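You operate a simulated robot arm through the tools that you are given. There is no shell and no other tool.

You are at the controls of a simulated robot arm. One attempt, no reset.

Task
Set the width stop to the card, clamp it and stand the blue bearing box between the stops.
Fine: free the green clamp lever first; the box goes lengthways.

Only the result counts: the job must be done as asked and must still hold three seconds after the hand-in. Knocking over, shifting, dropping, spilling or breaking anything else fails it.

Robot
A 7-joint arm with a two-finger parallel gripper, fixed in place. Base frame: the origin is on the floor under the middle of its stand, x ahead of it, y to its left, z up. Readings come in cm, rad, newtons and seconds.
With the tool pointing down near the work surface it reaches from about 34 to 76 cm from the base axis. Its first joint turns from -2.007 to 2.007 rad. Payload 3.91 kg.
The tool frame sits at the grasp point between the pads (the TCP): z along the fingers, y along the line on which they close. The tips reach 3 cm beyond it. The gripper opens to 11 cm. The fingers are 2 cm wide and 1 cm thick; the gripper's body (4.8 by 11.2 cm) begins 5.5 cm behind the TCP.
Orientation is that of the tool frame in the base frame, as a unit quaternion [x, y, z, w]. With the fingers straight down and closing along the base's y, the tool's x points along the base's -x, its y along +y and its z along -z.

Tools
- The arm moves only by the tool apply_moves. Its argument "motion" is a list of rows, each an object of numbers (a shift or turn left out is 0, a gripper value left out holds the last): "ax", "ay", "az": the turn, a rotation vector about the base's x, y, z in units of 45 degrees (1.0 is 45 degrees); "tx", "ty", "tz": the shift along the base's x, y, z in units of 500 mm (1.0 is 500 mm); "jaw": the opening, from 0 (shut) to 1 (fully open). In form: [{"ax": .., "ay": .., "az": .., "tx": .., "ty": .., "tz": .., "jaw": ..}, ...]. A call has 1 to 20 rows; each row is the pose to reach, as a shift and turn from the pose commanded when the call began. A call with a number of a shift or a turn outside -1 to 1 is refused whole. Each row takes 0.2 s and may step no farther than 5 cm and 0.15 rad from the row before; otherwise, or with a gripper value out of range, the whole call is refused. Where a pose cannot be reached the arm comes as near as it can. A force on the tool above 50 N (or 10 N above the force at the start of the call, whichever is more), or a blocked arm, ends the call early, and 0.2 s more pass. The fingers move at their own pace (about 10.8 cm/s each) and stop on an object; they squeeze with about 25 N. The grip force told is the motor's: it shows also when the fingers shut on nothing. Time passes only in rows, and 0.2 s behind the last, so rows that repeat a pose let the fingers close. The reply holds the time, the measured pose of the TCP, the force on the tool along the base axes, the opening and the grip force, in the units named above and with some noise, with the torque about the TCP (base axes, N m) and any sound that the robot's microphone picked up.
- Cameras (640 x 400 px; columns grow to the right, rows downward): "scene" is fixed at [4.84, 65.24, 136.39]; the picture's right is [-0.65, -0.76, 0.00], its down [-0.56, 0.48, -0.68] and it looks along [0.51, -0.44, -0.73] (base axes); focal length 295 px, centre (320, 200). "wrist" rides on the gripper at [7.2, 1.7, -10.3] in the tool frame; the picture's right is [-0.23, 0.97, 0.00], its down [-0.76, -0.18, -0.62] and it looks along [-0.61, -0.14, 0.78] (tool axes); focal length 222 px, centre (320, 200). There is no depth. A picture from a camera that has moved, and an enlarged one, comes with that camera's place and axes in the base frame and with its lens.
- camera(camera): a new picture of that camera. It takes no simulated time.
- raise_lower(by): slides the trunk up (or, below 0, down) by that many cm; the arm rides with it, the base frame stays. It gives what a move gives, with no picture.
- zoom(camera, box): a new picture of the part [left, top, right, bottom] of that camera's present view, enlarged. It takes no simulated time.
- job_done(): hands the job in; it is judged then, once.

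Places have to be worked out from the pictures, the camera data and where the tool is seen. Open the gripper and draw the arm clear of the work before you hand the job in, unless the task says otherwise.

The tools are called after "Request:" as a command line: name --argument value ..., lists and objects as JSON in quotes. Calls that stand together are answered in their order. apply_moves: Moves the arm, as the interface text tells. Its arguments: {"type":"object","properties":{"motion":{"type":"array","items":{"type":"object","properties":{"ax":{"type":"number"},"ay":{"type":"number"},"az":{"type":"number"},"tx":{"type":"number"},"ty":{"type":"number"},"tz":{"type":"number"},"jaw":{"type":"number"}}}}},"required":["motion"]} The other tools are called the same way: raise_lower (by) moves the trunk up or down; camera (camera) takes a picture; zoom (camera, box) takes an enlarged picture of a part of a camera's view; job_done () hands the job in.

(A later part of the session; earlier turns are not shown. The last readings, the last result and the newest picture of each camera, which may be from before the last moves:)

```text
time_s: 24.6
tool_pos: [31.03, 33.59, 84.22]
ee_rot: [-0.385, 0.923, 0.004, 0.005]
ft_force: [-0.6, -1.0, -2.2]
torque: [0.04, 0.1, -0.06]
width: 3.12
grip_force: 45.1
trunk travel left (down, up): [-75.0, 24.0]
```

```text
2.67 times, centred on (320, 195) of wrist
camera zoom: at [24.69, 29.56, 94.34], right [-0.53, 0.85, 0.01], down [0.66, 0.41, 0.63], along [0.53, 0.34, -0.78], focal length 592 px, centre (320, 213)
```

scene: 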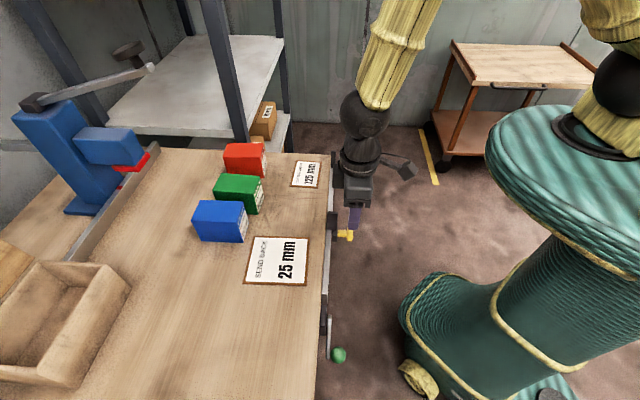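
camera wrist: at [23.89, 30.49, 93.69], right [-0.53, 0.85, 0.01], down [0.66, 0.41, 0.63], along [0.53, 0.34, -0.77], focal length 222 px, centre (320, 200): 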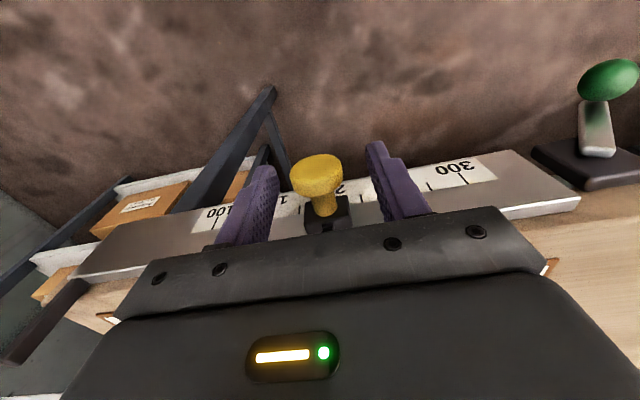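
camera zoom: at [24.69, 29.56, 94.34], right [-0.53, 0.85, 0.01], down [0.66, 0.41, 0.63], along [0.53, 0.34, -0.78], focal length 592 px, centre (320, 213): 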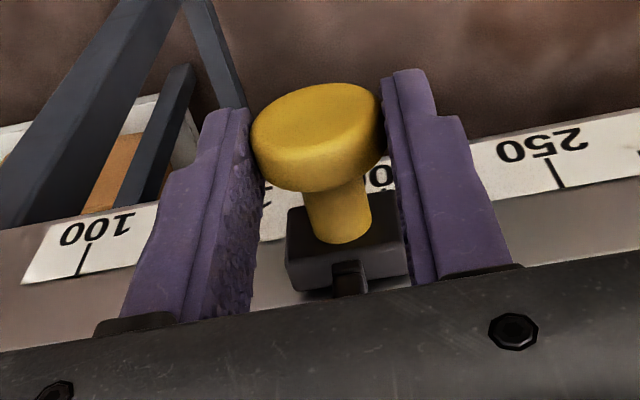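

The stop slides freely; the scale shifted about 1 cm behind it, so the clamp is released. I'll slide it most of the way, 5.3 cm more, then check the pointer.

Request:
apply_moves --motion '[{"tx": 0.009, "ty": -0.009, "jaw": 0.0}, {"tx": 0.018, "ty": -0.018, "jaw": 0.0}, {"tx": 0.027, "ty": -0.027, "jaw": 0.0}, {"tx": 0.036, "ty": -0.036, "jaw": 0.0}, {"tx": 0.045, "ty": -0.045, "jaw": 0.0}, {"tx": 0.054, "ty": -0.054, "jaw": 0.0}, {"tx": 0.063, "ty": -0.063, "jaw": 0.0}, {"tx": 0.07, "ty": -0.07, "jaw": 0.0}, {"tx": 0.075, "ty": -0.075, "jaw": 0.0}, {"tx": 0.075, "ty": -0.075, "jaw": 0.0}]'

Request:
zoom --camera "wrist" --box '[200, 120, 440, 270]'

Request:
camera --camera "wrist"

Request:
zoom --camera "scene" --box '[270, 140, 430, 260]'

```text
time_s: 26.8
tool_pos: [34.78, 29.98, 84.13]
ee_rot: [-0.385, 0.923, 0.005, 0.004]
ft_force: [-3.4, -4.0, 1.1]
torque: [0.2, -0.12, 0.07]
width: 3.12
grip_force: 44.9
trunk travel left (down, up): [-75.0, 24.0]
```

```text
2.67 times, centred on (320, 195) of wrist
camera zoom: at [28.43, 25.8, 94.33], right [-0.53, 0.85, 0.01], down [0.66, 0.41, 0.63], along [0.53, 0.34, -0.78], focal length 592 px, centre (320, 213)
```

zoom: 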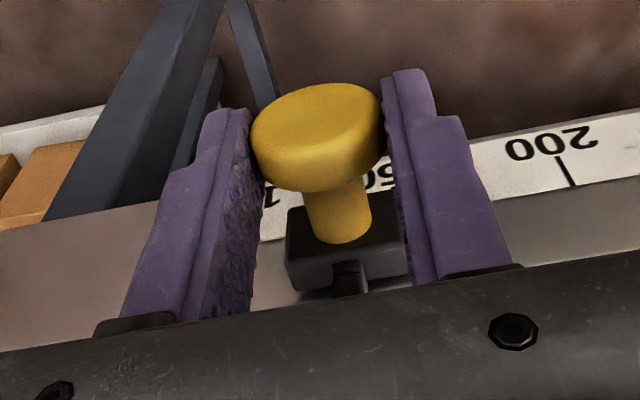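

```text
taken
camera wrist: at [28.43, 25.8, 94.33], right [-0.53, 0.85, 0.01], down [0.66, 0.41, 0.63], along [0.53, 0.34, -0.78], focal length 222 px, centre (320, 200)
```

wrist: 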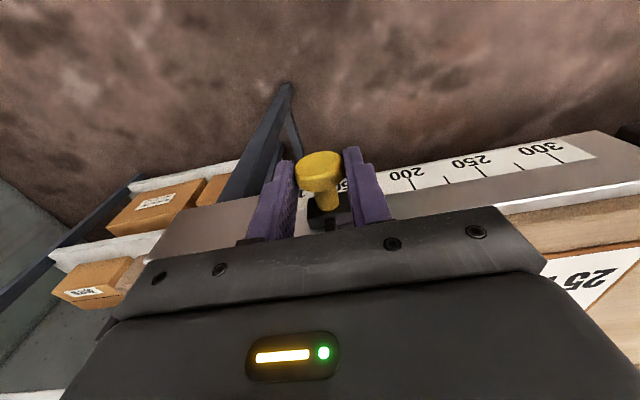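

```text
3.33 times, centred on (350, 200) of scene
camera zoom: at [4.84, 65.24, 136.39], right [-0.65, -0.76, 0.0], down [-0.56, 0.48, -0.68], along [0.51, -0.44, -0.73], focal length 982 px, centre (220, 200)
```

zoom: 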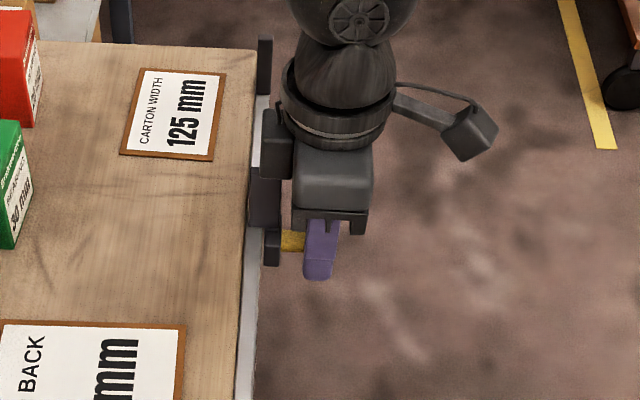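

The slider has moved about 6.3 cm in total, so it should be near 133. I'll release the knob and rise straight up to look at the stop positions and scale from above.

Request:
apply_moves --motion '[{"jaw": 0.5}, {"jaw": 0.5}, {"jaw": 0.5, "tz": 0.06}, {"jaw": 0.5, "tz": 0.14}, {"jaw": 0.7, "tz": 0.22}, {"jaw": 1.0, "tz": 0.3, "tx": -0.02, "ty": -0.02}, {"jaw": 1.0, "tz": 0.32, "tx": -0.04, "ty": -0.04}]'

Request:
camera --camera "wrist"

Request:
zoom --camera "wrist" --box '[140, 60, 380, 210]'

Request:
zoom --camera "scene" --box '[290, 140, 390, 240]'

```text
time_s: 28.4
tool_pos: [32.7, 28.09, 100.24]
ee_rot: [-0.385, 0.923, 0.005, 0.004]
ft_force: [-0.4, 0.3, -0.3]
torque: [0.0, 0.02, 0.02]
width: 10.97
grip_force: 0.0
trunk travel left (down, up): [-75.0, 24.0]
```

```text
taken
camera wrist: at [26.37, 23.88, 110.47], right [-0.53, 0.85, 0.01], down [0.66, 0.41, 0.63], along [0.53, 0.34, -0.78], focal length 222 px, centre (320, 200)
```

wrist: 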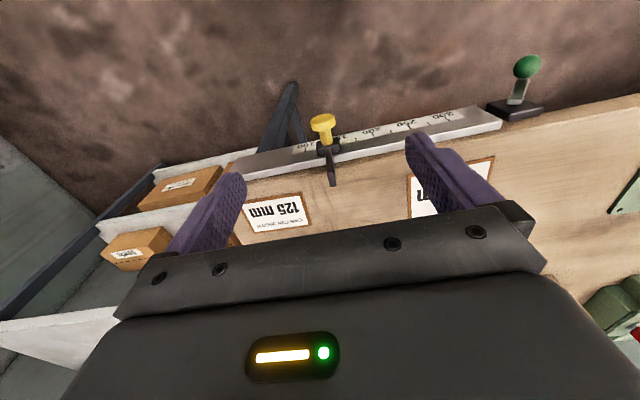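

```text
2.67 times, centred on (260, 135) of wrist
camera zoom: at [26.37, 23.88, 110.47], right [-0.53, 0.85, 0.01], down [0.66, 0.41, 0.63], along [0.53, 0.34, -0.78], focal length 592 px, centre (480, 373)
```

zoom: 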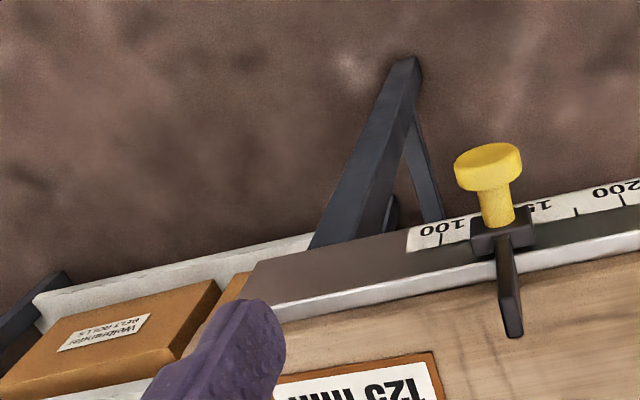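

```text
4.00 times, centred on (340, 190) of scene
camera zoom: at [4.84, 65.24, 136.39], right [-0.65, -0.76, 0.0], down [-0.56, 0.48, -0.68], along [0.51, -0.44, -0.73], focal length 1179 px, centre (240, 240)
```

zoom: 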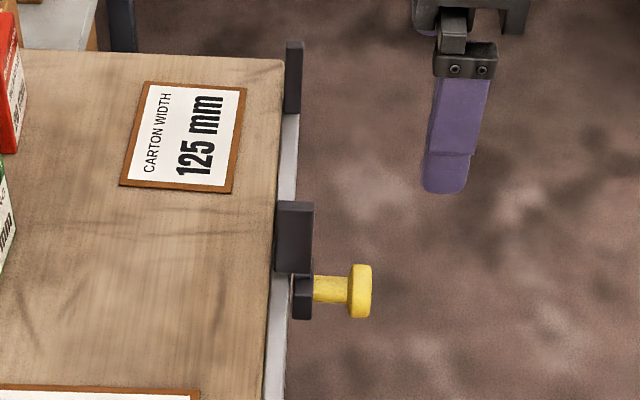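

The scene view shows the fixed stop's inner face at about e=−16.8, which matches the scale's zero, so the scale reads the gap directly. I'll zoom in closer on the slider in both views.

Request:
zoom --camera "wrist" --box '[280, 90, 400, 190]'

Request:
zoom --camera "scene" --box '[315, 180, 355, 220]'

Request:
zoom --camera "scene" --box '[310, 140, 350, 180]'

```text
4.00 times, centred on (340, 140) of wrist
camera zoom: at [26.37, 23.88, 110.47], right [-0.53, 0.85, 0.01], down [0.66, 0.41, 0.63], along [0.53, 0.34, -0.78], focal length 888 px, centre (240, 440)
```

zoom: 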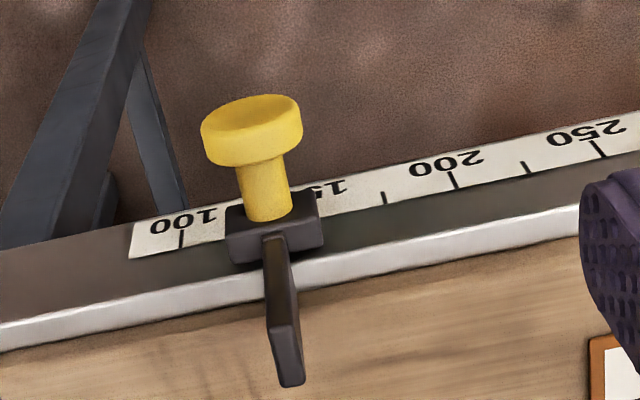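

```text
10.00 times, centred on (335, 200) of scene
camera zoom: at [4.84, 65.24, 136.39], right [-0.65, -0.76, 0.0], down [-0.56, 0.48, -0.68], along [0.51, -0.44, -0.73], focal length 2947 px, centre (170, 200)
```

zoom: 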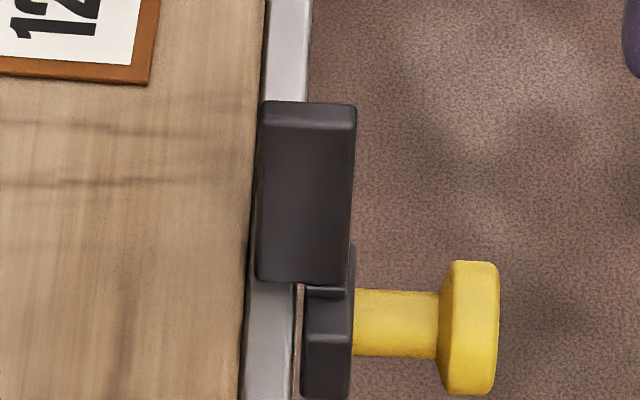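

```text
10.00 times, centred on (330, 160) of scene
camera zoom: at [4.84, 65.24, 136.39], right [-0.65, -0.76, 0.0], down [-0.56, 0.48, -0.68], along [0.51, -0.44, -0.73], focal length 2947 px, centre (220, 600)
```

zoom: 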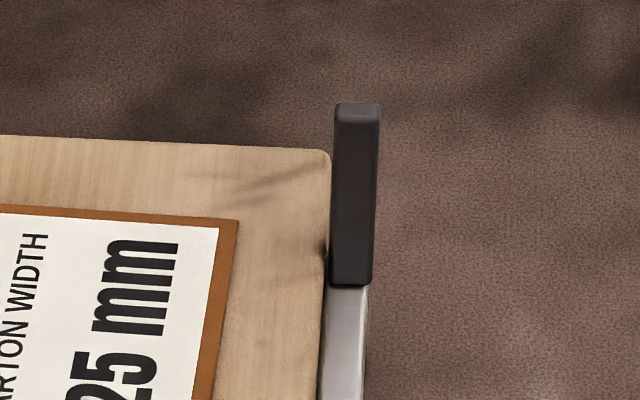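

Blade thickness is about 0.75 cm and the gap is roughly 135 mm now. To read the red pointer nearly head-on, I'll yaw the wrist about 38°, close the jaws, and lower the camera in front of the rail so the slider sits at the left of the view.

Request:
apply_moves --motion '[{"az": 0.15, "tx": -0.025, "ty": 0.02, "jaw": 0.3}, {"az": 0.3, "tx": -0.05, "ty": 0.045, "jaw": 0.1}, {"az": 0.45, "tx": -0.08, "ty": 0.07, "jaw": 0.1}, {"az": 0.6, "tx": -0.1, "ty": 0.09, "jaw": 0.1}, {"az": 0.75, "tx": -0.115, "ty": 0.107, "jaw": 0.1}, {"az": 0.853, "tx": -0.122, "ty": 0.114, "jaw": 0.1}, {"az": 0.853, "tx": -0.122, "ty": 0.114, "tz": -0.09, "jaw": 0.1}, {"az": 0.853, "tx": -0.122, "ty": 0.114, "tz": -0.18, "jaw": 0.1}, {"az": 0.853, "tx": -0.122, "ty": 0.114, "tz": -0.27, "jaw": 0.1}, {"az": 0.853, "tx": -0.122, "ty": 0.114, "tz": -0.35, "jaw": 0.1}, {"az": 0.853, "tx": -0.122, "ty": 0.114, "tz": -0.43, "jaw": 0.1}, {"az": 0.853, "tx": -0.122, "ty": 0.114, "tz": -0.5, "jaw": 0.1}]'

Request:
camera --camera "wrist"

Request:
zoom --camera "wrist" --box '[40, 220, 200, 340]'

```text
time_s: 31.0
tool_pos: [26.89, 33.85, 75.18]
ee_rot: [-0.667, 0.745, 0.007, 0.002]
ft_force: [-0.2, 0.7, 0.7]
torque: [0.0, 0.0, -0.01]
width: 1.11
grip_force: 0.0
trunk travel left (down, up): [-75.0, 24.0]
```

```text
taken
camera wrist: at [24.43, 26.61, 85.24], right [-0.94, 0.33, 0.01], down [0.26, 0.73, 0.63], along [0.2, 0.6, -0.78], focal length 222 px, centre (320, 200)
```

wrist: 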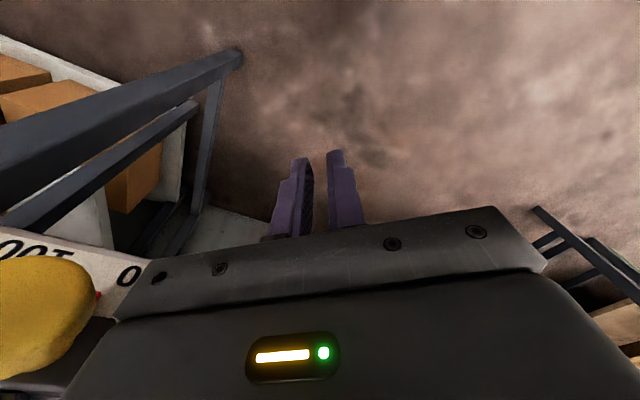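

```text
3.33 times, centred on (120, 280) of wrist
camera zoom: at [24.43, 26.61, 85.24], right [-0.94, 0.33, 0.01], down [0.26, 0.73, 0.63], along [0.2, 0.6, -0.78], focal length 740 px, centre (987, -67)
```

zoom: 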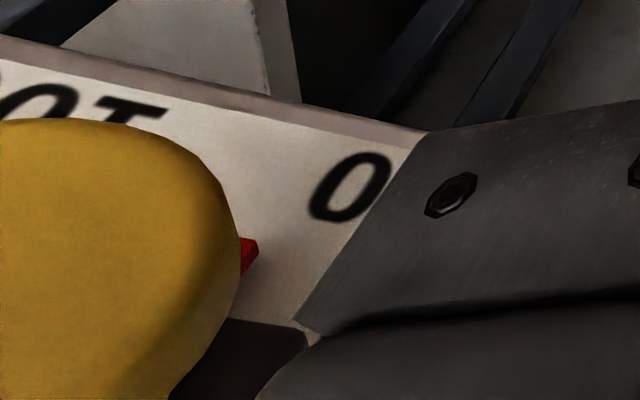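

The knob head is just covering the pointer. I'll move the camera about 3 cm further toward the lever side and adjust the yaw slightly, to look past the knob.

Request:
apply_moves --motion '[{"az": -0.08, "tx": -0.03, "ty": 0.003, "tz": 0.006}, {"az": -0.155, "tx": -0.062, "ty": 0.007, "tz": 0.012}, {"az": -0.155, "tx": -0.062, "ty": 0.007, "tz": 0.012}]'

Request:
camera --camera "wrist"

Request:
zoom --camera "wrist" --box '[20, 220, 180, 320]'

```text
time_s: 31.8
tool_pos: [23.69, 33.88, 75.75]
ee_rot: [-0.62, 0.785, 0.005, 0.003]
ft_force: [-0.2, -0.9, -1.0]
torque: [0.0, -0.03, 0.02]
width: 1.09
grip_force: 0.1
trunk travel left (down, up): [-75.0, 24.0]
```

```text
taken
camera wrist: at [20.33, 27.18, 85.9], right [-0.89, 0.45, 0.01], down [0.35, 0.69, 0.63], along [0.28, 0.57, -0.78], focal length 222 px, centre (320, 200)
```

wrist: 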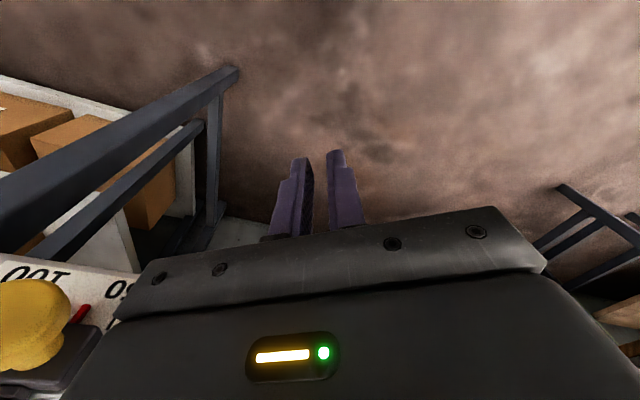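

```text
4.00 times, centred on (100, 270) of wrist
camera zoom: at [20.33, 27.18, 85.9], right [-0.89, 0.45, 0.01], down [0.35, 0.69, 0.63], along [0.28, 0.57, -0.78], focal length 888 px, centre (1200, -80)
```

zoom: 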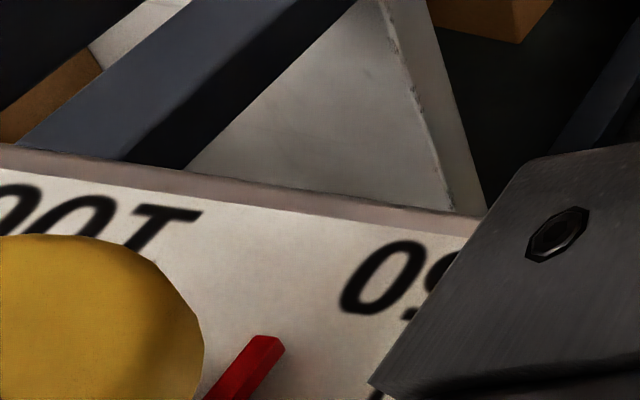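

The red pointer is now visible. I'll zoom lower to see it against the ticks.

Request:
zoom --camera "wrist" --box '[0, 250, 144, 340]'

Request:
zoom --camera "wrist" --box '[50, 270, 130, 320]'

```text
4.44 times, centred on (72, 295) of wrist
camera zoom: at [20.33, 27.18, 85.9], right [-0.89, 0.45, 0.01], down [0.35, 0.69, 0.63], along [0.28, 0.57, -0.78], focal length 987 px, centre (1422, -222)
```

zoom: 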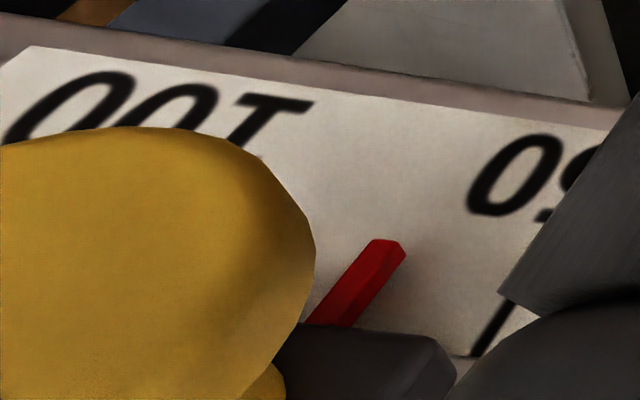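

```text
8.00 times, centred on (90, 295) of wrist
camera zoom: at [20.33, 27.18, 85.9], right [-0.89, 0.45, 0.01], down [0.35, 0.69, 0.63], along [0.28, 0.57, -0.78], focal length 1777 px, centre (2160, -560)
```

zoom: 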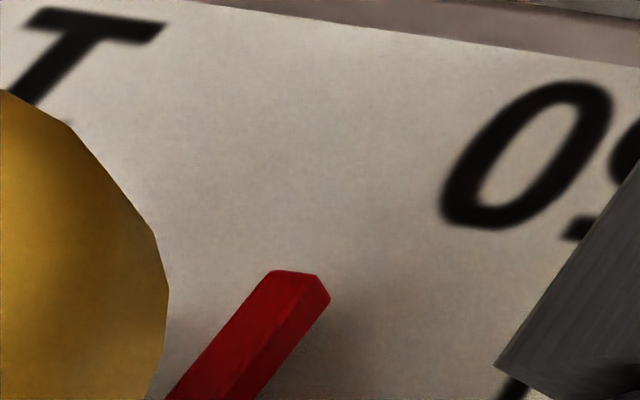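

The pointer is a red bar close in front of the scale. I'll take a tighter zoom to work out its centreline.

Request:
zoom --camera "wrist" --box '[64, 298, 104, 326]'

Request:
zoom --camera "wrist" --box '[0, 250, 128, 400]'

```text
14.29 times, centred on (84, 312) of wrist
camera zoom: at [20.33, 27.18, 85.9], right [-0.89, 0.45, 0.01], down [0.35, 0.69, 0.63], along [0.28, 0.57, -0.78], focal length 3173 px, centre (3691, -1400)
```

zoom: 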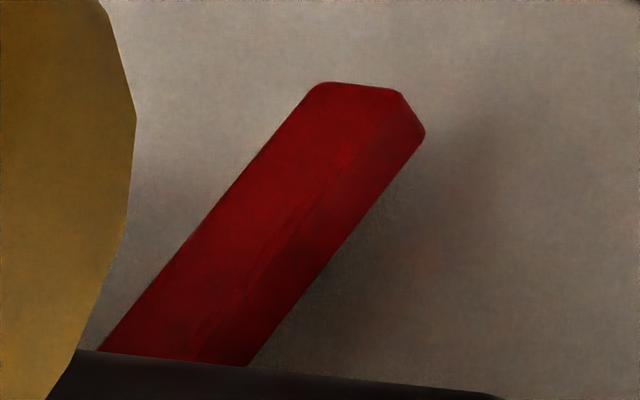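

```text
2.67 times, centred on (64, 325) of wrist
camera zoom: at [20.33, 27.18, 85.9], right [-0.89, 0.45, 0.01], down [0.35, 0.69, 0.63], along [0.28, 0.57, -0.78], focal length 592 px, centre (1003, -133)
```

zoom: 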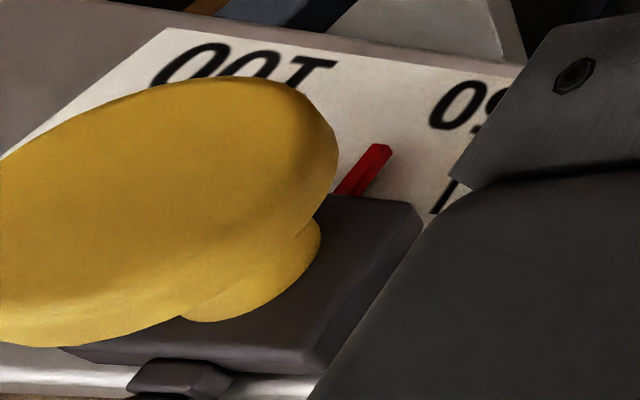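

The pointer centre works out at e≈−3.5, and measured against the 150 tick the reading is about 135. I'll go back above the knob to slide the stop about 10 mm more.

Request:
apply_moves --motion '[{"tz": 0.09}, {"tz": 0.18}, {"tz": 0.27}, {"tz": 0.36}, {"tz": 0.44}, {"tz": 0.48, "tx": 0.03, "ty": -0.01, "az": -0.1, "jaw": 0.5}, {"tz": 0.48, "tx": 0.08, "ty": -0.03, "az": -0.25, "jaw": 0.5}, {"tz": 0.48, "tx": 0.13, "ty": -0.05, "az": -0.4, "jaw": 0.5}, {"tz": 0.48, "tx": 0.18, "ty": -0.07, "az": -0.55, "jaw": 0.5}, {"tz": 0.48, "tx": 0.224, "ty": -0.081, "az": -0.698, "jaw": 0.5}, {"tz": 0.42, "tx": 0.224, "ty": -0.081, "az": -0.698, "jaw": 0.5}, {"tz": 0.34, "tx": 0.224, "ty": -0.081, "az": -0.698, "jaw": 0.5}, {"tz": 0.28, "tx": 0.224, "ty": -0.081, "az": -0.698, "jaw": 0.5}]'

Request:
zoom --camera "wrist" --box '[200, 80, 440, 230]'

```text
time_s: 34.6
tool_pos: [34.62, 29.97, 89.45]
ee_rot: [-0.384, 0.923, 0.005, 0.005]
ft_force: [-0.3, -0.5, -0.6]
torque: [0.0, -0.02, 0.05]
width: 5.53
grip_force: 0.1
trunk travel left (down, up): [-75.0, 24.0]
```

```text
2.67 times, centred on (320, 155) of wrist
camera zoom: at [28.35, 25.92, 99.71], right [-0.53, 0.85, 0.01], down [0.66, 0.41, 0.63], along [0.53, 0.34, -0.78], focal length 592 px, centre (320, 320)
```

zoom: 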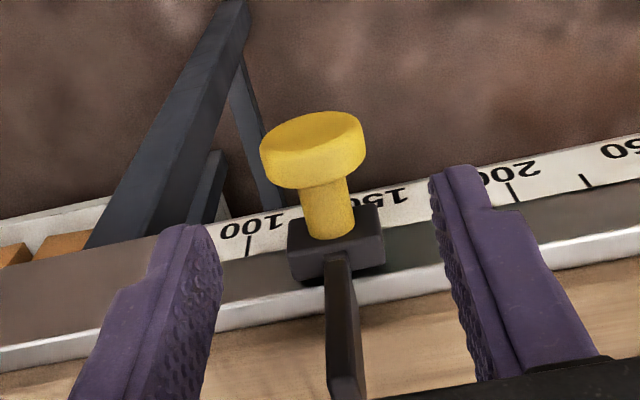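

The tool is lined up over the knob. I'll descend, grip, and slide 1.0 cm toward the fixed stop.

Request:
apply_moves --motion '[{"tz": -0.04, "jaw": 0.5}, {"tz": -0.08, "jaw": 0.5}, {"tz": -0.106, "jaw": 0.5}, {"tz": -0.106, "jaw": 0.0}, {"tz": -0.106, "jaw": 0.0}, {"tz": -0.106, "jaw": 0.0}, {"tz": -0.106, "tx": 0.0035, "ty": -0.0035, "jaw": 0.0}, {"tz": -0.106, "tx": 0.007, "ty": -0.007, "jaw": 0.0}, {"tz": -0.106, "tx": 0.0105, "ty": -0.0105, "jaw": 0.0}, {"tz": -0.106, "tx": 0.0141, "ty": -0.0142, "jaw": 0.0}, {"tz": -0.106, "tx": 0.0141, "ty": -0.0142, "jaw": 0.0}]'

Request:
zoom --camera "wrist" --box '[200, 120, 440, 270]'

Request:
zoom --camera "scene" --box '[290, 140, 390, 240]'

```text
time_s: 37.0
tool_pos: [35.43, 29.23, 84.35]
ee_rot: [-0.384, 0.923, 0.004, 0.003]
ft_force: [-3.6, -1.8, -17.6]
torque: [0.44, -0.46, 0.13]
width: 3.15
grip_force: 44.7
trunk travel left (down, up): [-75.0, 24.0]
```

```text
2.67 times, centred on (320, 195) of wrist
camera zoom: at [29.13, 25.15, 94.54], right [-0.53, 0.85, 0.01], down [0.66, 0.41, 0.63], along [0.53, 0.34, -0.78], focal length 592 px, centre (320, 213)
```

zoom: 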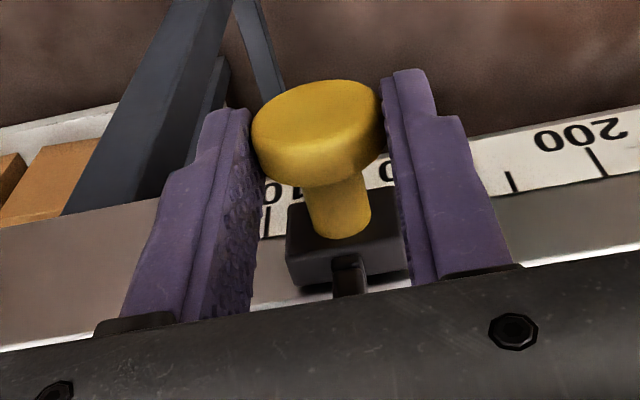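

```text
4.00 times, centred on (340, 190) of scene
camera zoom: at [4.84, 65.24, 136.39], right [-0.65, -0.76, 0.0], down [-0.56, 0.48, -0.68], along [0.51, -0.44, -0.73], focal length 1179 px, centre (240, 240)
```

zoom: 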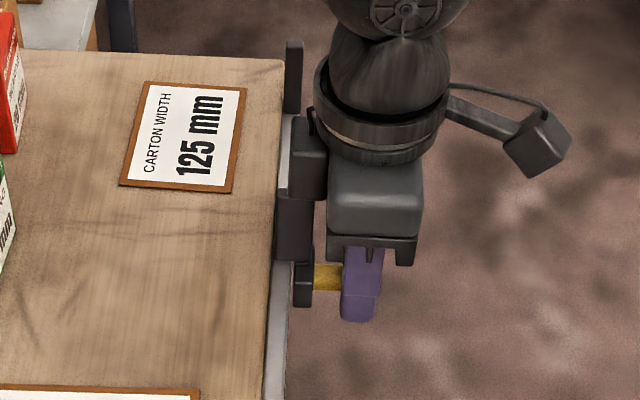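

The slide measured 0.99 cm. I'll release the knob, rise, and return to the pointer-viewing pose, a bit lower this time.

Request:
apply_moves --motion '[{"jaw": 0.5}, {"jaw": 0.5}, {"tz": 0.07, "jaw": 0.5}, {"tz": 0.15, "jaw": 0.5}, {"tz": 0.23, "jaw": 0.3}, {"tz": 0.3, "jaw": 0.1}, {"tz": 0.3, "tx": -0.05, "ty": 0.015, "az": 0.14, "jaw": 0.1}, {"tz": 0.3, "tx": -0.1, "ty": 0.035, "az": 0.28, "jaw": 0.1}, {"tz": 0.3, "tx": -0.15, "ty": 0.055, "az": 0.42, "jaw": 0.1}, {"tz": 0.3, "tx": -0.2, "ty": 0.07, "az": 0.56, "jaw": 0.1}, {"tz": 0.29, "tx": -0.224, "ty": 0.081, "az": 0.698, "jaw": 0.1}, {"tz": 0.2, "tx": -0.224, "ty": 0.081, "az": 0.698, "jaw": 0.1}, {"tz": 0.11, "tx": -0.224, "ty": 0.081, "az": 0.698, "jaw": 0.1}, {"tz": 0.02, "tx": -0.224, "ty": 0.081, "az": 0.698, "jaw": 0.1}, {"tz": -0.07, "tx": -0.224, "ty": 0.081, "az": 0.698, "jaw": 0.1}, {"tz": -0.15, "tx": -0.224, "ty": 0.081, "az": 0.698, "jaw": 0.1}, {"tz": -0.205, "tx": -0.224, "ty": 0.081, "az": 0.698, "jaw": 0.1}, {"tz": -0.205, "tx": -0.224, "ty": 0.081, "az": 0.698, "jaw": 0.1}]'

Request:
camera --camera "wrist"

Request:
zoom --camera "wrist" --box '[0, 250, 128, 400]'

Request:
zoom --camera "scene" --box '[315, 175, 355, 215]'

```text
time_s: 40.8
tool_pos: [24.25, 33.42, 73.8]
ee_rot: [-0.62, 0.785, 0.005, 0.004]
ft_force: [-0.6, 0.3, 0.4]
torque: [0.03, -0.01, 0.02]
width: 1.11
grip_force: 0.1
trunk travel left (down, up): [-75.0, 24.0]
```

```text
taken
camera wrist: at [20.96, 26.51, 84.05], right [-0.89, 0.45, 0.01], down [0.35, 0.69, 0.63], along [0.28, 0.57, -0.78], focal length 222 px, centre (320, 200)
```

wrist: 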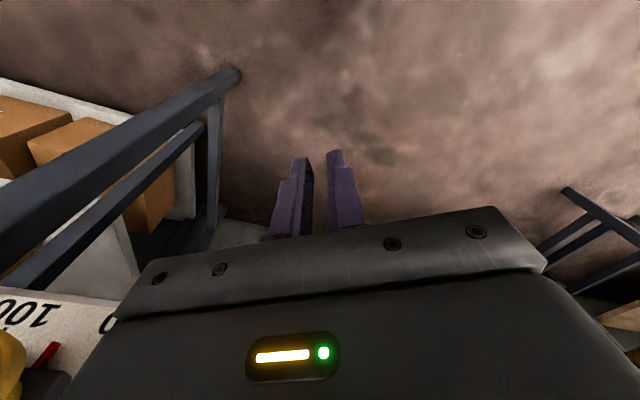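

```text
2.67 times, centred on (64, 325) of wrist
camera zoom: at [20.96, 26.51, 84.05], right [-0.89, 0.45, 0.01], down [0.35, 0.69, 0.63], along [0.28, 0.57, -0.78], focal length 592 px, centre (1003, -133)
```

zoom: 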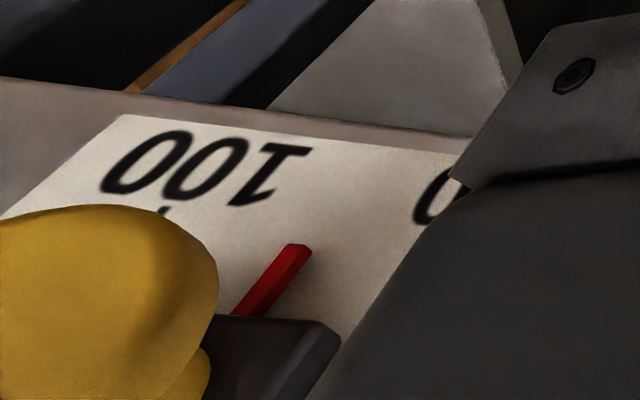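

```text
10.00 times, centred on (335, 195) of scene
camera zoom: at [4.84, 65.24, 136.39], right [-0.65, -0.76, 0.0], down [-0.56, 0.48, -0.68], along [0.51, -0.44, -0.73], focal length 2947 px, centre (170, 250)
```

zoom: 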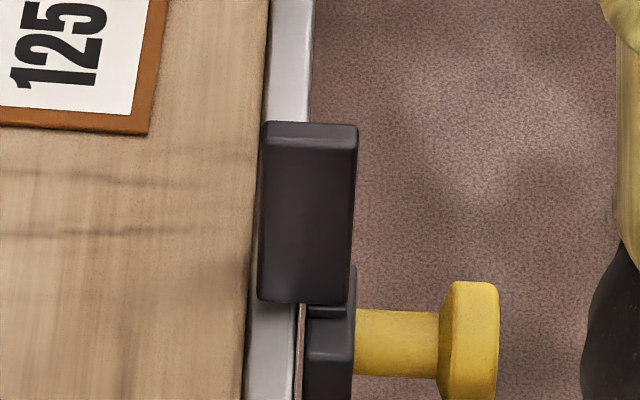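

The scene view shows the stop moved about 0.93 cm. I'll zoom tightly on the pointer and neighbouring ticks.

Request:
zoom --camera "wrist" --box '[32, 328, 72, 356]'

Request:
zoom --camera "wrist" --box '[0, 295, 80, 345]'

```text
14.29 times, centred on (52, 342) of wrist
camera zoom: at [20.96, 26.51, 84.05], right [-0.89, 0.45, 0.01], down [0.35, 0.69, 0.63], along [0.28, 0.57, -0.78], focal length 3173 px, centre (4149, -1829)
```

zoom: 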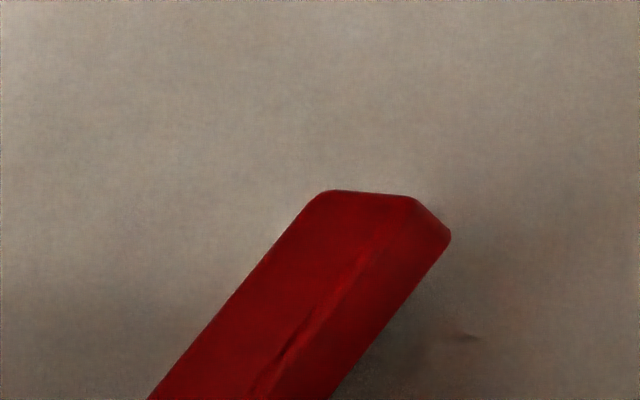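

```text
8.00 times, centred on (40, 320) of wrist
camera zoom: at [20.96, 26.51, 84.05], right [-0.89, 0.45, 0.01], down [0.35, 0.69, 0.63], along [0.28, 0.57, -0.78], focal length 1777 px, centre (2560, -760)
```

zoom: 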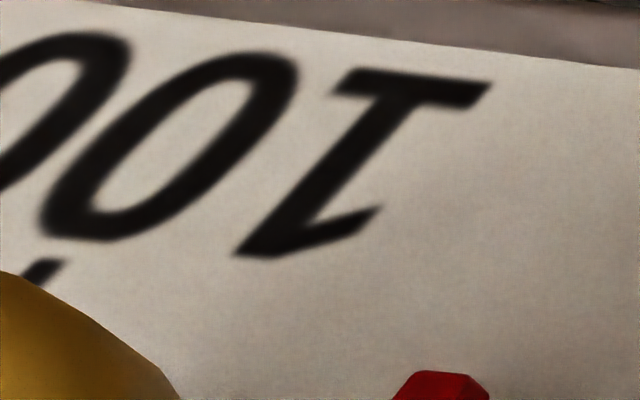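

I can see the pointer and the tip of the 100 tick; the reading is near 125–127. To check it against both the 100 and 150 ticks, I'll yaw the camera a little more and lower it slightly so the gripper doesn't hide them.

Request:
apply_moves --motion '[{"az": 0.11, "tx": -0.012, "ty": 0.002, "tz": -0.015}, {"az": 0.22, "tx": -0.0226, "ty": 0.0034, "tz": -0.03}, {"az": 0.22, "tx": -0.0226, "ty": 0.0034, "tz": -0.03}]'

Request:
zoom --camera "wrist" --box '[0, 290, 40, 390]'

Request:
camera --camera "wrist"

```text
time_s: 41.6
tool_pos: [23.21, 33.41, 72.58]
ee_rot: [-0.686, 0.728, 0.006, 0.002]
ft_force: [-0.2, -0.3, 0.1]
torque: [-0.01, 0.01, -0.01]
width: 1.11
grip_force: 0.0
trunk travel left (down, up): [-75.0, 24.0]
```

```text
4.00 times, centred on (20, 340) of wrist
camera zoom: at [21.08, 26.29, 82.75], right [-0.96, 0.28, 0.01], down [0.23, 0.74, 0.63], along [0.17, 0.61, -0.78], focal length 888 px, centre (1520, -360)
```

zoom: 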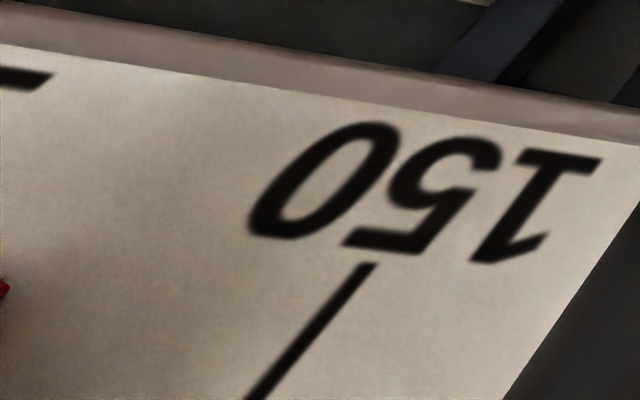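

```text
taken
camera wrist: at [21.08, 26.29, 82.75], right [-0.96, 0.28, 0.01], down [0.23, 0.74, 0.63], along [0.17, 0.61, -0.78], focal length 222 px, centre (320, 200)
```

wrist: 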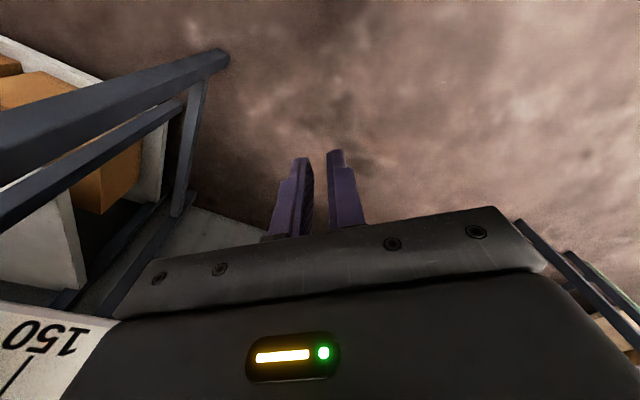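

The view extends past the frame. I'll zoom with a wider crop to catch both ticks and the pointer.

Request:
zoom --camera "wrist" --box '[0, 270, 2, 400]'

Request:
zoom --camera "wrist" --box '[0, 200, 2, 400]'

```text
3.08 times, centred on (1, 335) of wrist
camera zoom: at [21.08, 26.29, 82.75], right [-0.96, 0.28, 0.01], down [0.23, 0.74, 0.63], along [0.17, 0.61, -0.78], focal length 684 px, centre (1302, -215)
```

zoom: 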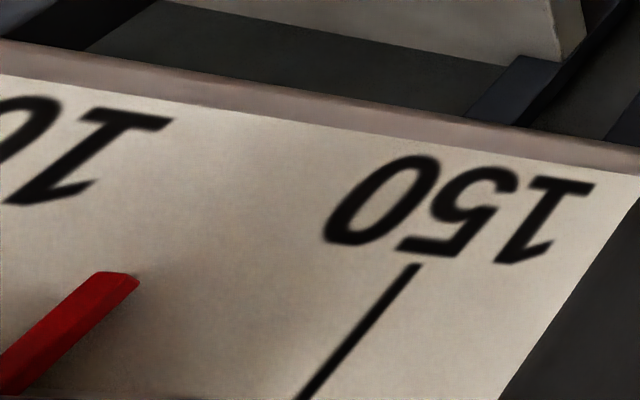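

```text
2.00 times, centred on (1, 300) of wrist
camera zoom: at [21.08, 26.29, 82.75], right [-0.96, 0.28, 0.01], down [0.23, 0.74, 0.63], along [0.17, 0.61, -0.78], focal length 444 px, centre (958, 0)
```

zoom: 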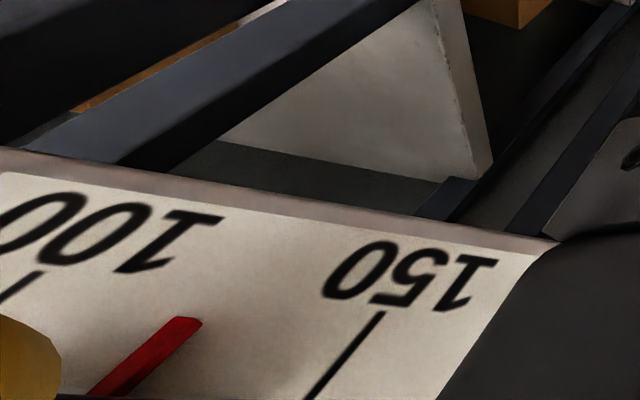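

Both ticks are visible: 100 at e≈−7.0 and 150 at e≈−2.0, a 5.0 cm separation that confirms the calibration. I'll try a tighter zoom on the pointer tip.

Request:
zoom --camera "wrist" --box '[-100, 340, -40, 380]'

Request:
zoom --camera "wrist" --box '[0, 310, 2, 400]'

```text
refused: -100 is not a number from 0 to 640
```

```text
4.44 times, centred on (1, 355) of wrist
camera zoom: at [21.08, 26.29, 82.75], right [-0.96, 0.28, 0.01], down [0.23, 0.74, 0.63], along [0.17, 0.61, -0.78], focal length 987 px, centre (1738, -489)
```

zoom: 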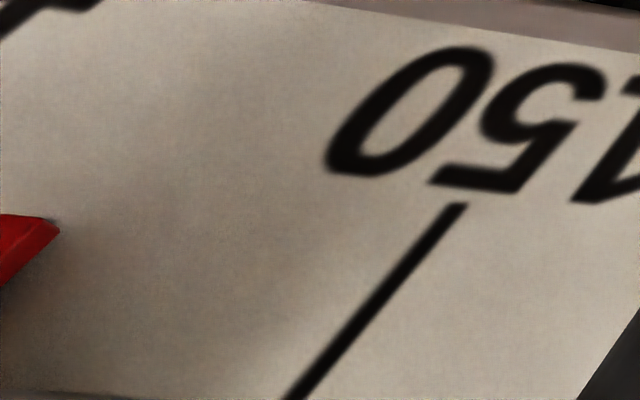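

The reading computes to about 125.3 if the pointer touches the scale, or up to 126.3 if it stands off a little. To cancel the parallax I'll look from the other side too: up, across toward the fixed-stop side, then down.

Request:
apply_moves --motion '[{"tz": 0.09}, {"tz": 0.18}, {"tz": 0.27}, {"tz": 0.36}, {"tz": 0.44, "az": -0.1}, {"tz": 0.46, "tx": 0.05, "ty": -0.05, "az": -0.25}, {"tz": 0.46, "tx": 0.1, "ty": -0.1, "az": -0.4}, {"tz": 0.46, "tx": 0.16, "ty": -0.16, "az": -0.55}, {"tz": 0.46, "tx": 0.22, "ty": -0.215, "az": -0.7}, {"tz": 0.46, "tx": 0.28, "ty": -0.275, "az": -0.85}, {"tz": 0.46, "tx": 0.316, "ty": -0.31, "az": -0.95}]'

Request:
apply_moves --motion '[{"az": -0.183, "tz": -0.05}, {"az": -0.183, "tz": -0.14}, {"az": -0.183, "tz": -0.23}, {"az": -0.183, "tz": -0.32}, {"az": -0.183, "tz": -0.4}, {"az": -0.183, "tz": -0.46}, {"az": -0.183, "tz": -0.46}]'

Request:
camera --camera "wrist"

Request:
zoom --camera "wrist" --box '[520, 270, 640, 390]'

```text
time_s: 44.0
tool_pos: [38.98, 18.04, 95.87]
ee_rot: [-0.372, 0.928, 0.006, 0.004]
ft_force: [0.0, -0.1, 0.6]
torque: [0.01, 0.01, 0.0]
width: 1.08
grip_force: 0.1
trunk travel left (down, up): [-75.0, 24.0]
```

```text
time_s: 45.6
tool_pos: [38.84, 17.76, 72.62]
ee_rot: [-0.305, 0.952, 0.004, 0.004]
ft_force: [0.7, -0.8, 0.4]
torque: [0.01, -0.01, -0.02]
width: 1.11
grip_force: 0.1
trunk travel left (down, up): [-75.0, 24.0]
```

```text
taken
camera wrist: at [31.83, 14.92, 82.79], right [-0.38, 0.92, 0.01], down [0.72, 0.29, 0.63], along [0.58, 0.25, -0.78], focal length 222 px, centre (320, 200)
```

wrist: 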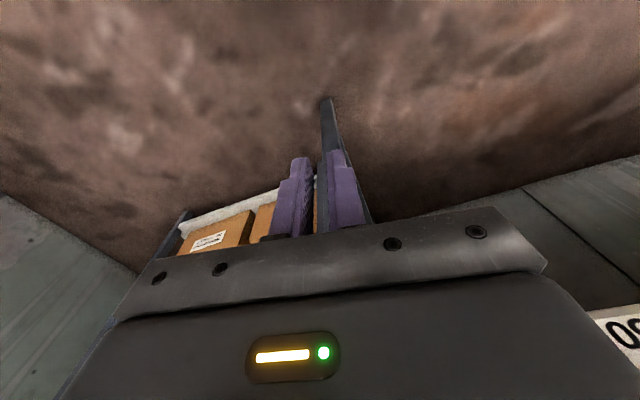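

```text
3.33 times, centred on (580, 330) of wrist
camera zoom: at [31.83, 14.92, 82.79], right [-0.38, 0.92, 0.01], down [0.72, 0.29, 0.63], along [0.58, 0.25, -0.78], focal length 740 px, centre (-547, -233)
```

zoom: 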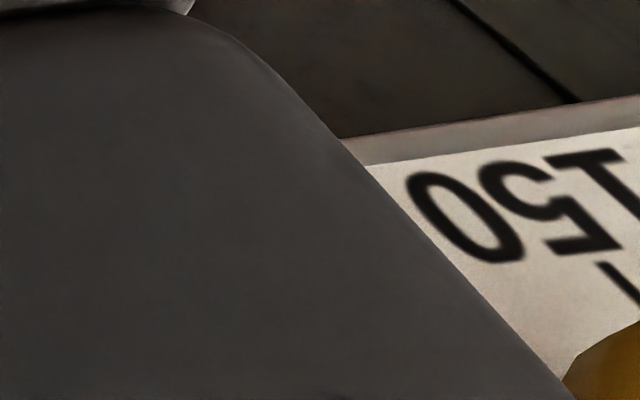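

The gripper body hides the slider from this angle. I'll yaw about 12° more so it falls just outside the frame, where the zoom can still reach.

Request:
apply_moves --motion '[{"az": -0.14, "tx": 0.005, "ty": -0.014}, {"az": -0.29, "tx": 0.009, "ty": -0.029}, {"az": -0.29, "tx": 0.009, "ty": -0.029}]'

Request:
zoom --camera "wrist" --box '[638, 270, 640, 400]'

Request:
zoom --camera "wrist" --box '[638, 200, 640, 400]'

```text
time_s: 46.4
tool_pos: [39.28, 16.38, 72.73]
ee_rot: [-0.194, 0.981, 0.004, 0.006]
ft_force: [0.3, 0.6, -0.5]
torque: [-0.01, 0.0, -0.01]
width: 1.11
grip_force: 0.1
trunk travel left (down, up): [-75.0, 24.0]
```

```text
3.08 times, centred on (639, 335) of wrist
camera zoom: at [31.91, 15.1, 82.82], right [-0.16, 0.99, 0.01], down [0.77, 0.12, 0.63], along [0.62, 0.11, -0.78], focal length 684 px, centre (-662, -215)
```

zoom: 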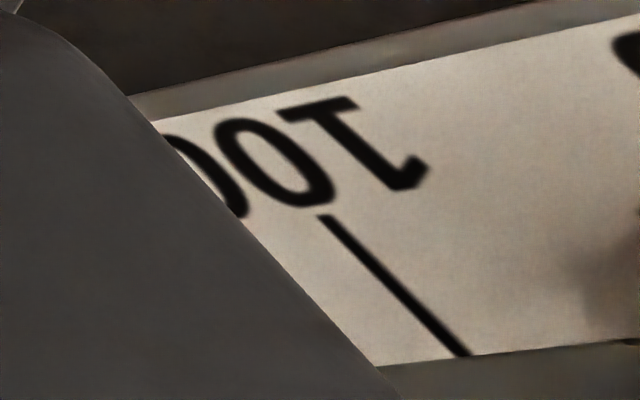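

```text
2.00 times, centred on (639, 300) of wrist
camera zoom: at [31.91, 15.1, 82.82], right [-0.16, 0.99, 0.01], down [0.77, 0.12, 0.63], along [0.62, 0.11, -0.78], focal length 444 px, centre (-318, 0)
```

zoom: 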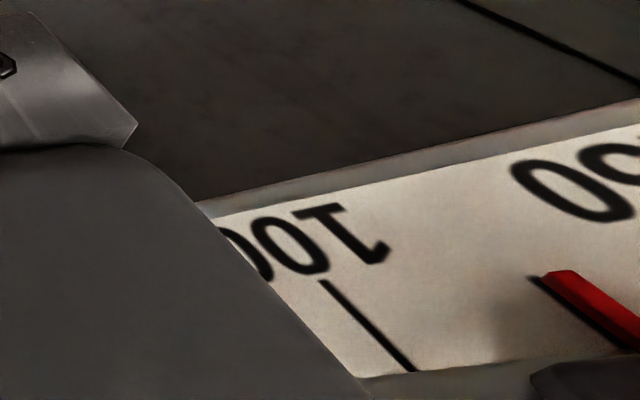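

Combining the left and right views, the pointer is at e≈−4.325 against the 125 tick at about −4.44, so it reads about 126. I'll regrip the knob and trim it by about 1 mm.

Request:
apply_moves --motion '[{"tz": 0.09}, {"tz": 0.18}, {"tz": 0.27}, {"tz": 0.36}, {"tz": 0.45}, {"tz": 0.45, "tx": -0.02, "ty": 0.05, "az": 0.12, "jaw": 0.3}, {"tz": 0.45, "tx": -0.04, "ty": 0.12, "az": 0.25, "jaw": 0.5}, {"tz": 0.45, "tx": -0.06, "ty": 0.19, "az": 0.38, "jaw": 0.5}, {"tz": 0.45, "tx": -0.0782, "ty": 0.2544, "az": 0.512, "jaw": 0.5}, {"tz": 0.38, "tx": -0.0782, "ty": 0.2544, "az": 0.512, "jaw": 0.5}, {"tz": 0.31, "tx": -0.0782, "ty": 0.2544, "az": 0.512, "jaw": 0.5}, {"tz": 0.26, "tx": -0.0782, "ty": 0.2544, "az": 0.512, "jaw": 0.5}, {"tz": 0.232, "tx": -0.0782, "ty": 0.2544, "az": 0.512, "jaw": 0.5}, {"tz": 0.232, "tx": -0.0782, "ty": 0.2544, "az": 0.512, "jaw": 0.5}]'

Request:
zoom --camera "wrist" --box '[200, 120, 440, 270]'

```text
time_s: 49.4
tool_pos: [35.32, 29.32, 84.34]
ee_rot: [-0.387, 0.922, 0.005, 0.004]
ft_force: [0.4, 0.4, 0.7]
torque: [-0.01, 0.0, 0.03]
width: 5.5
grip_force: 0.1
trunk travel left (down, up): [-75.0, 24.0]
```

```text
2.67 times, centred on (320, 195) of wrist
camera zoom: at [29.13, 25.07, 94.47], right [-0.54, 0.84, 0.01], down [0.66, 0.41, 0.63], along [0.53, 0.34, -0.78], focal length 592 px, centre (320, 213)
```

zoom: 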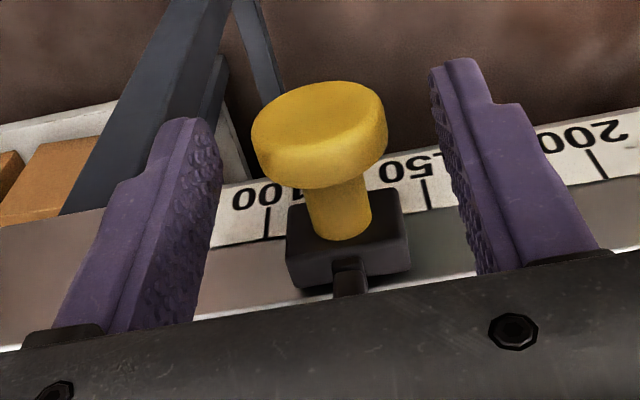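

The tool is aligned on the knob again. I'll close the grip and take a reference view of the 200 tick.

Request:
apply_moves --motion '[{"jaw": 0.0}, {"jaw": 0.0}, {"jaw": 0.0}]'

Request:
zoom --camera "wrist" --box '[370, 140, 450, 190]'

Request:
zoom --camera "wrist" --box '[280, 170, 360, 220]'

```text
time_s: 50.2
tool_pos: [35.41, 29.14, 84.32]
ee_rot: [-0.387, 0.922, 0.005, 0.005]
ft_force: [-0.3, 0.2, -4.1]
torque: [0.3, -0.28, 0.01]
width: 3.15
grip_force: 44.8
trunk travel left (down, up): [-75.0, 24.0]
```

```text
8.00 times, centred on (410, 165) of wrist
camera zoom: at [29.14, 25.08, 94.47], right [-0.54, 0.84, 0.01], down [0.66, 0.41, 0.63], along [0.53, 0.34, -0.78], focal length 1777 px, centre (-400, 480)
```

zoom: 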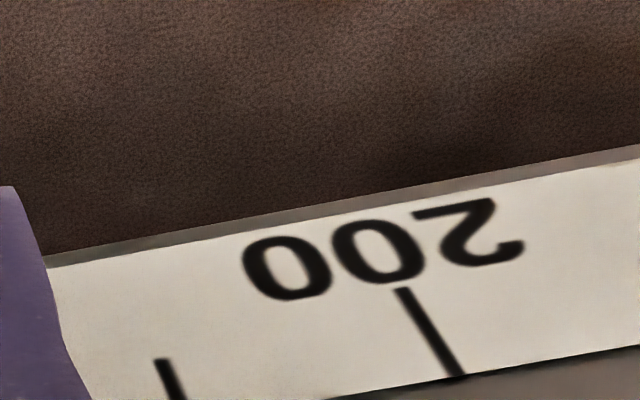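

```text
8.00 times, centred on (320, 195) of wrist
camera zoom: at [29.14, 25.08, 94.47], right [-0.54, 0.84, 0.01], down [0.66, 0.41, 0.63], along [0.53, 0.34, -0.78], focal length 1777 px, centre (320, 240)
```

zoom: 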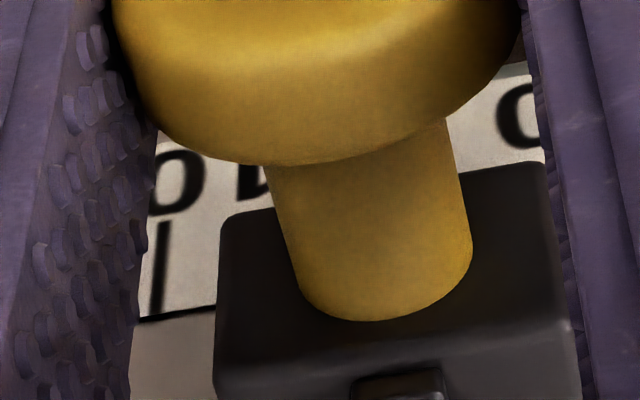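

The reference is set: the 200 tick's end is at (403,290) in the 8× view, at about 113 px/cm. I'll nudge 1.3 mm in command toward the fixed stop.

Request:
apply_moves --motion '[{"tx": 0.0009, "ty": -0.0009, "jaw": 0.0}, {"tx": 0.0018, "ty": -0.0018, "jaw": 0.0}, {"tx": 0.0018, "ty": -0.0018, "jaw": 0.0}]'

Request:
zoom --camera "wrist" --box '[370, 140, 450, 190]'

Request:
zoom --camera "wrist" --box '[280, 170, 360, 220]'

```text
time_s: 51.0
tool_pos: [35.42, 29.13, 84.37]
ee_rot: [-0.388, 0.922, 0.005, 0.005]
ft_force: [-0.8, -0.8, -2.7]
torque: [0.09, -0.12, 0.08]
width: 3.12
grip_force: 44.5
trunk travel left (down, up): [-75.0, 24.0]
```

```text
8.00 times, centred on (410, 165) of wrist
camera zoom: at [29.22, 25.01, 94.47], right [-0.54, 0.84, 0.01], down [0.66, 0.41, 0.63], along [0.53, 0.34, -0.78], focal length 1777 px, centre (-400, 480)
```

zoom: 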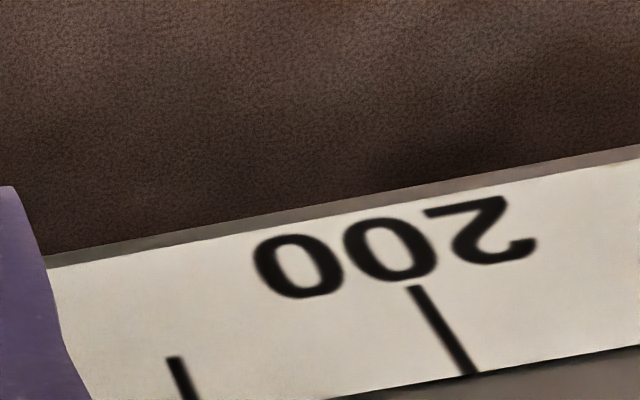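

```text
8.00 times, centred on (320, 195) of wrist
camera zoom: at [29.22, 25.01, 94.47], right [-0.54, 0.84, 0.01], down [0.66, 0.41, 0.63], along [0.53, 0.34, -0.78], focal length 1777 px, centre (320, 240)
```

zoom: 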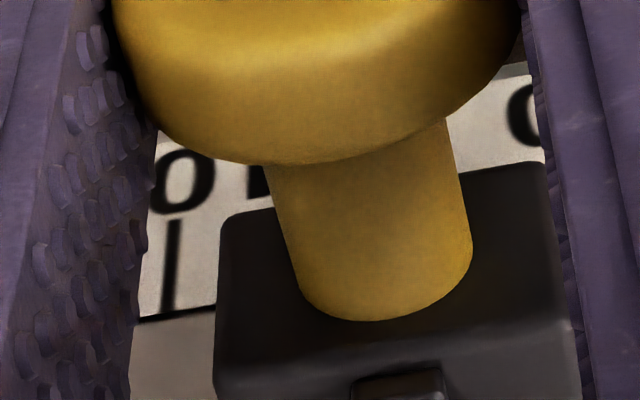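

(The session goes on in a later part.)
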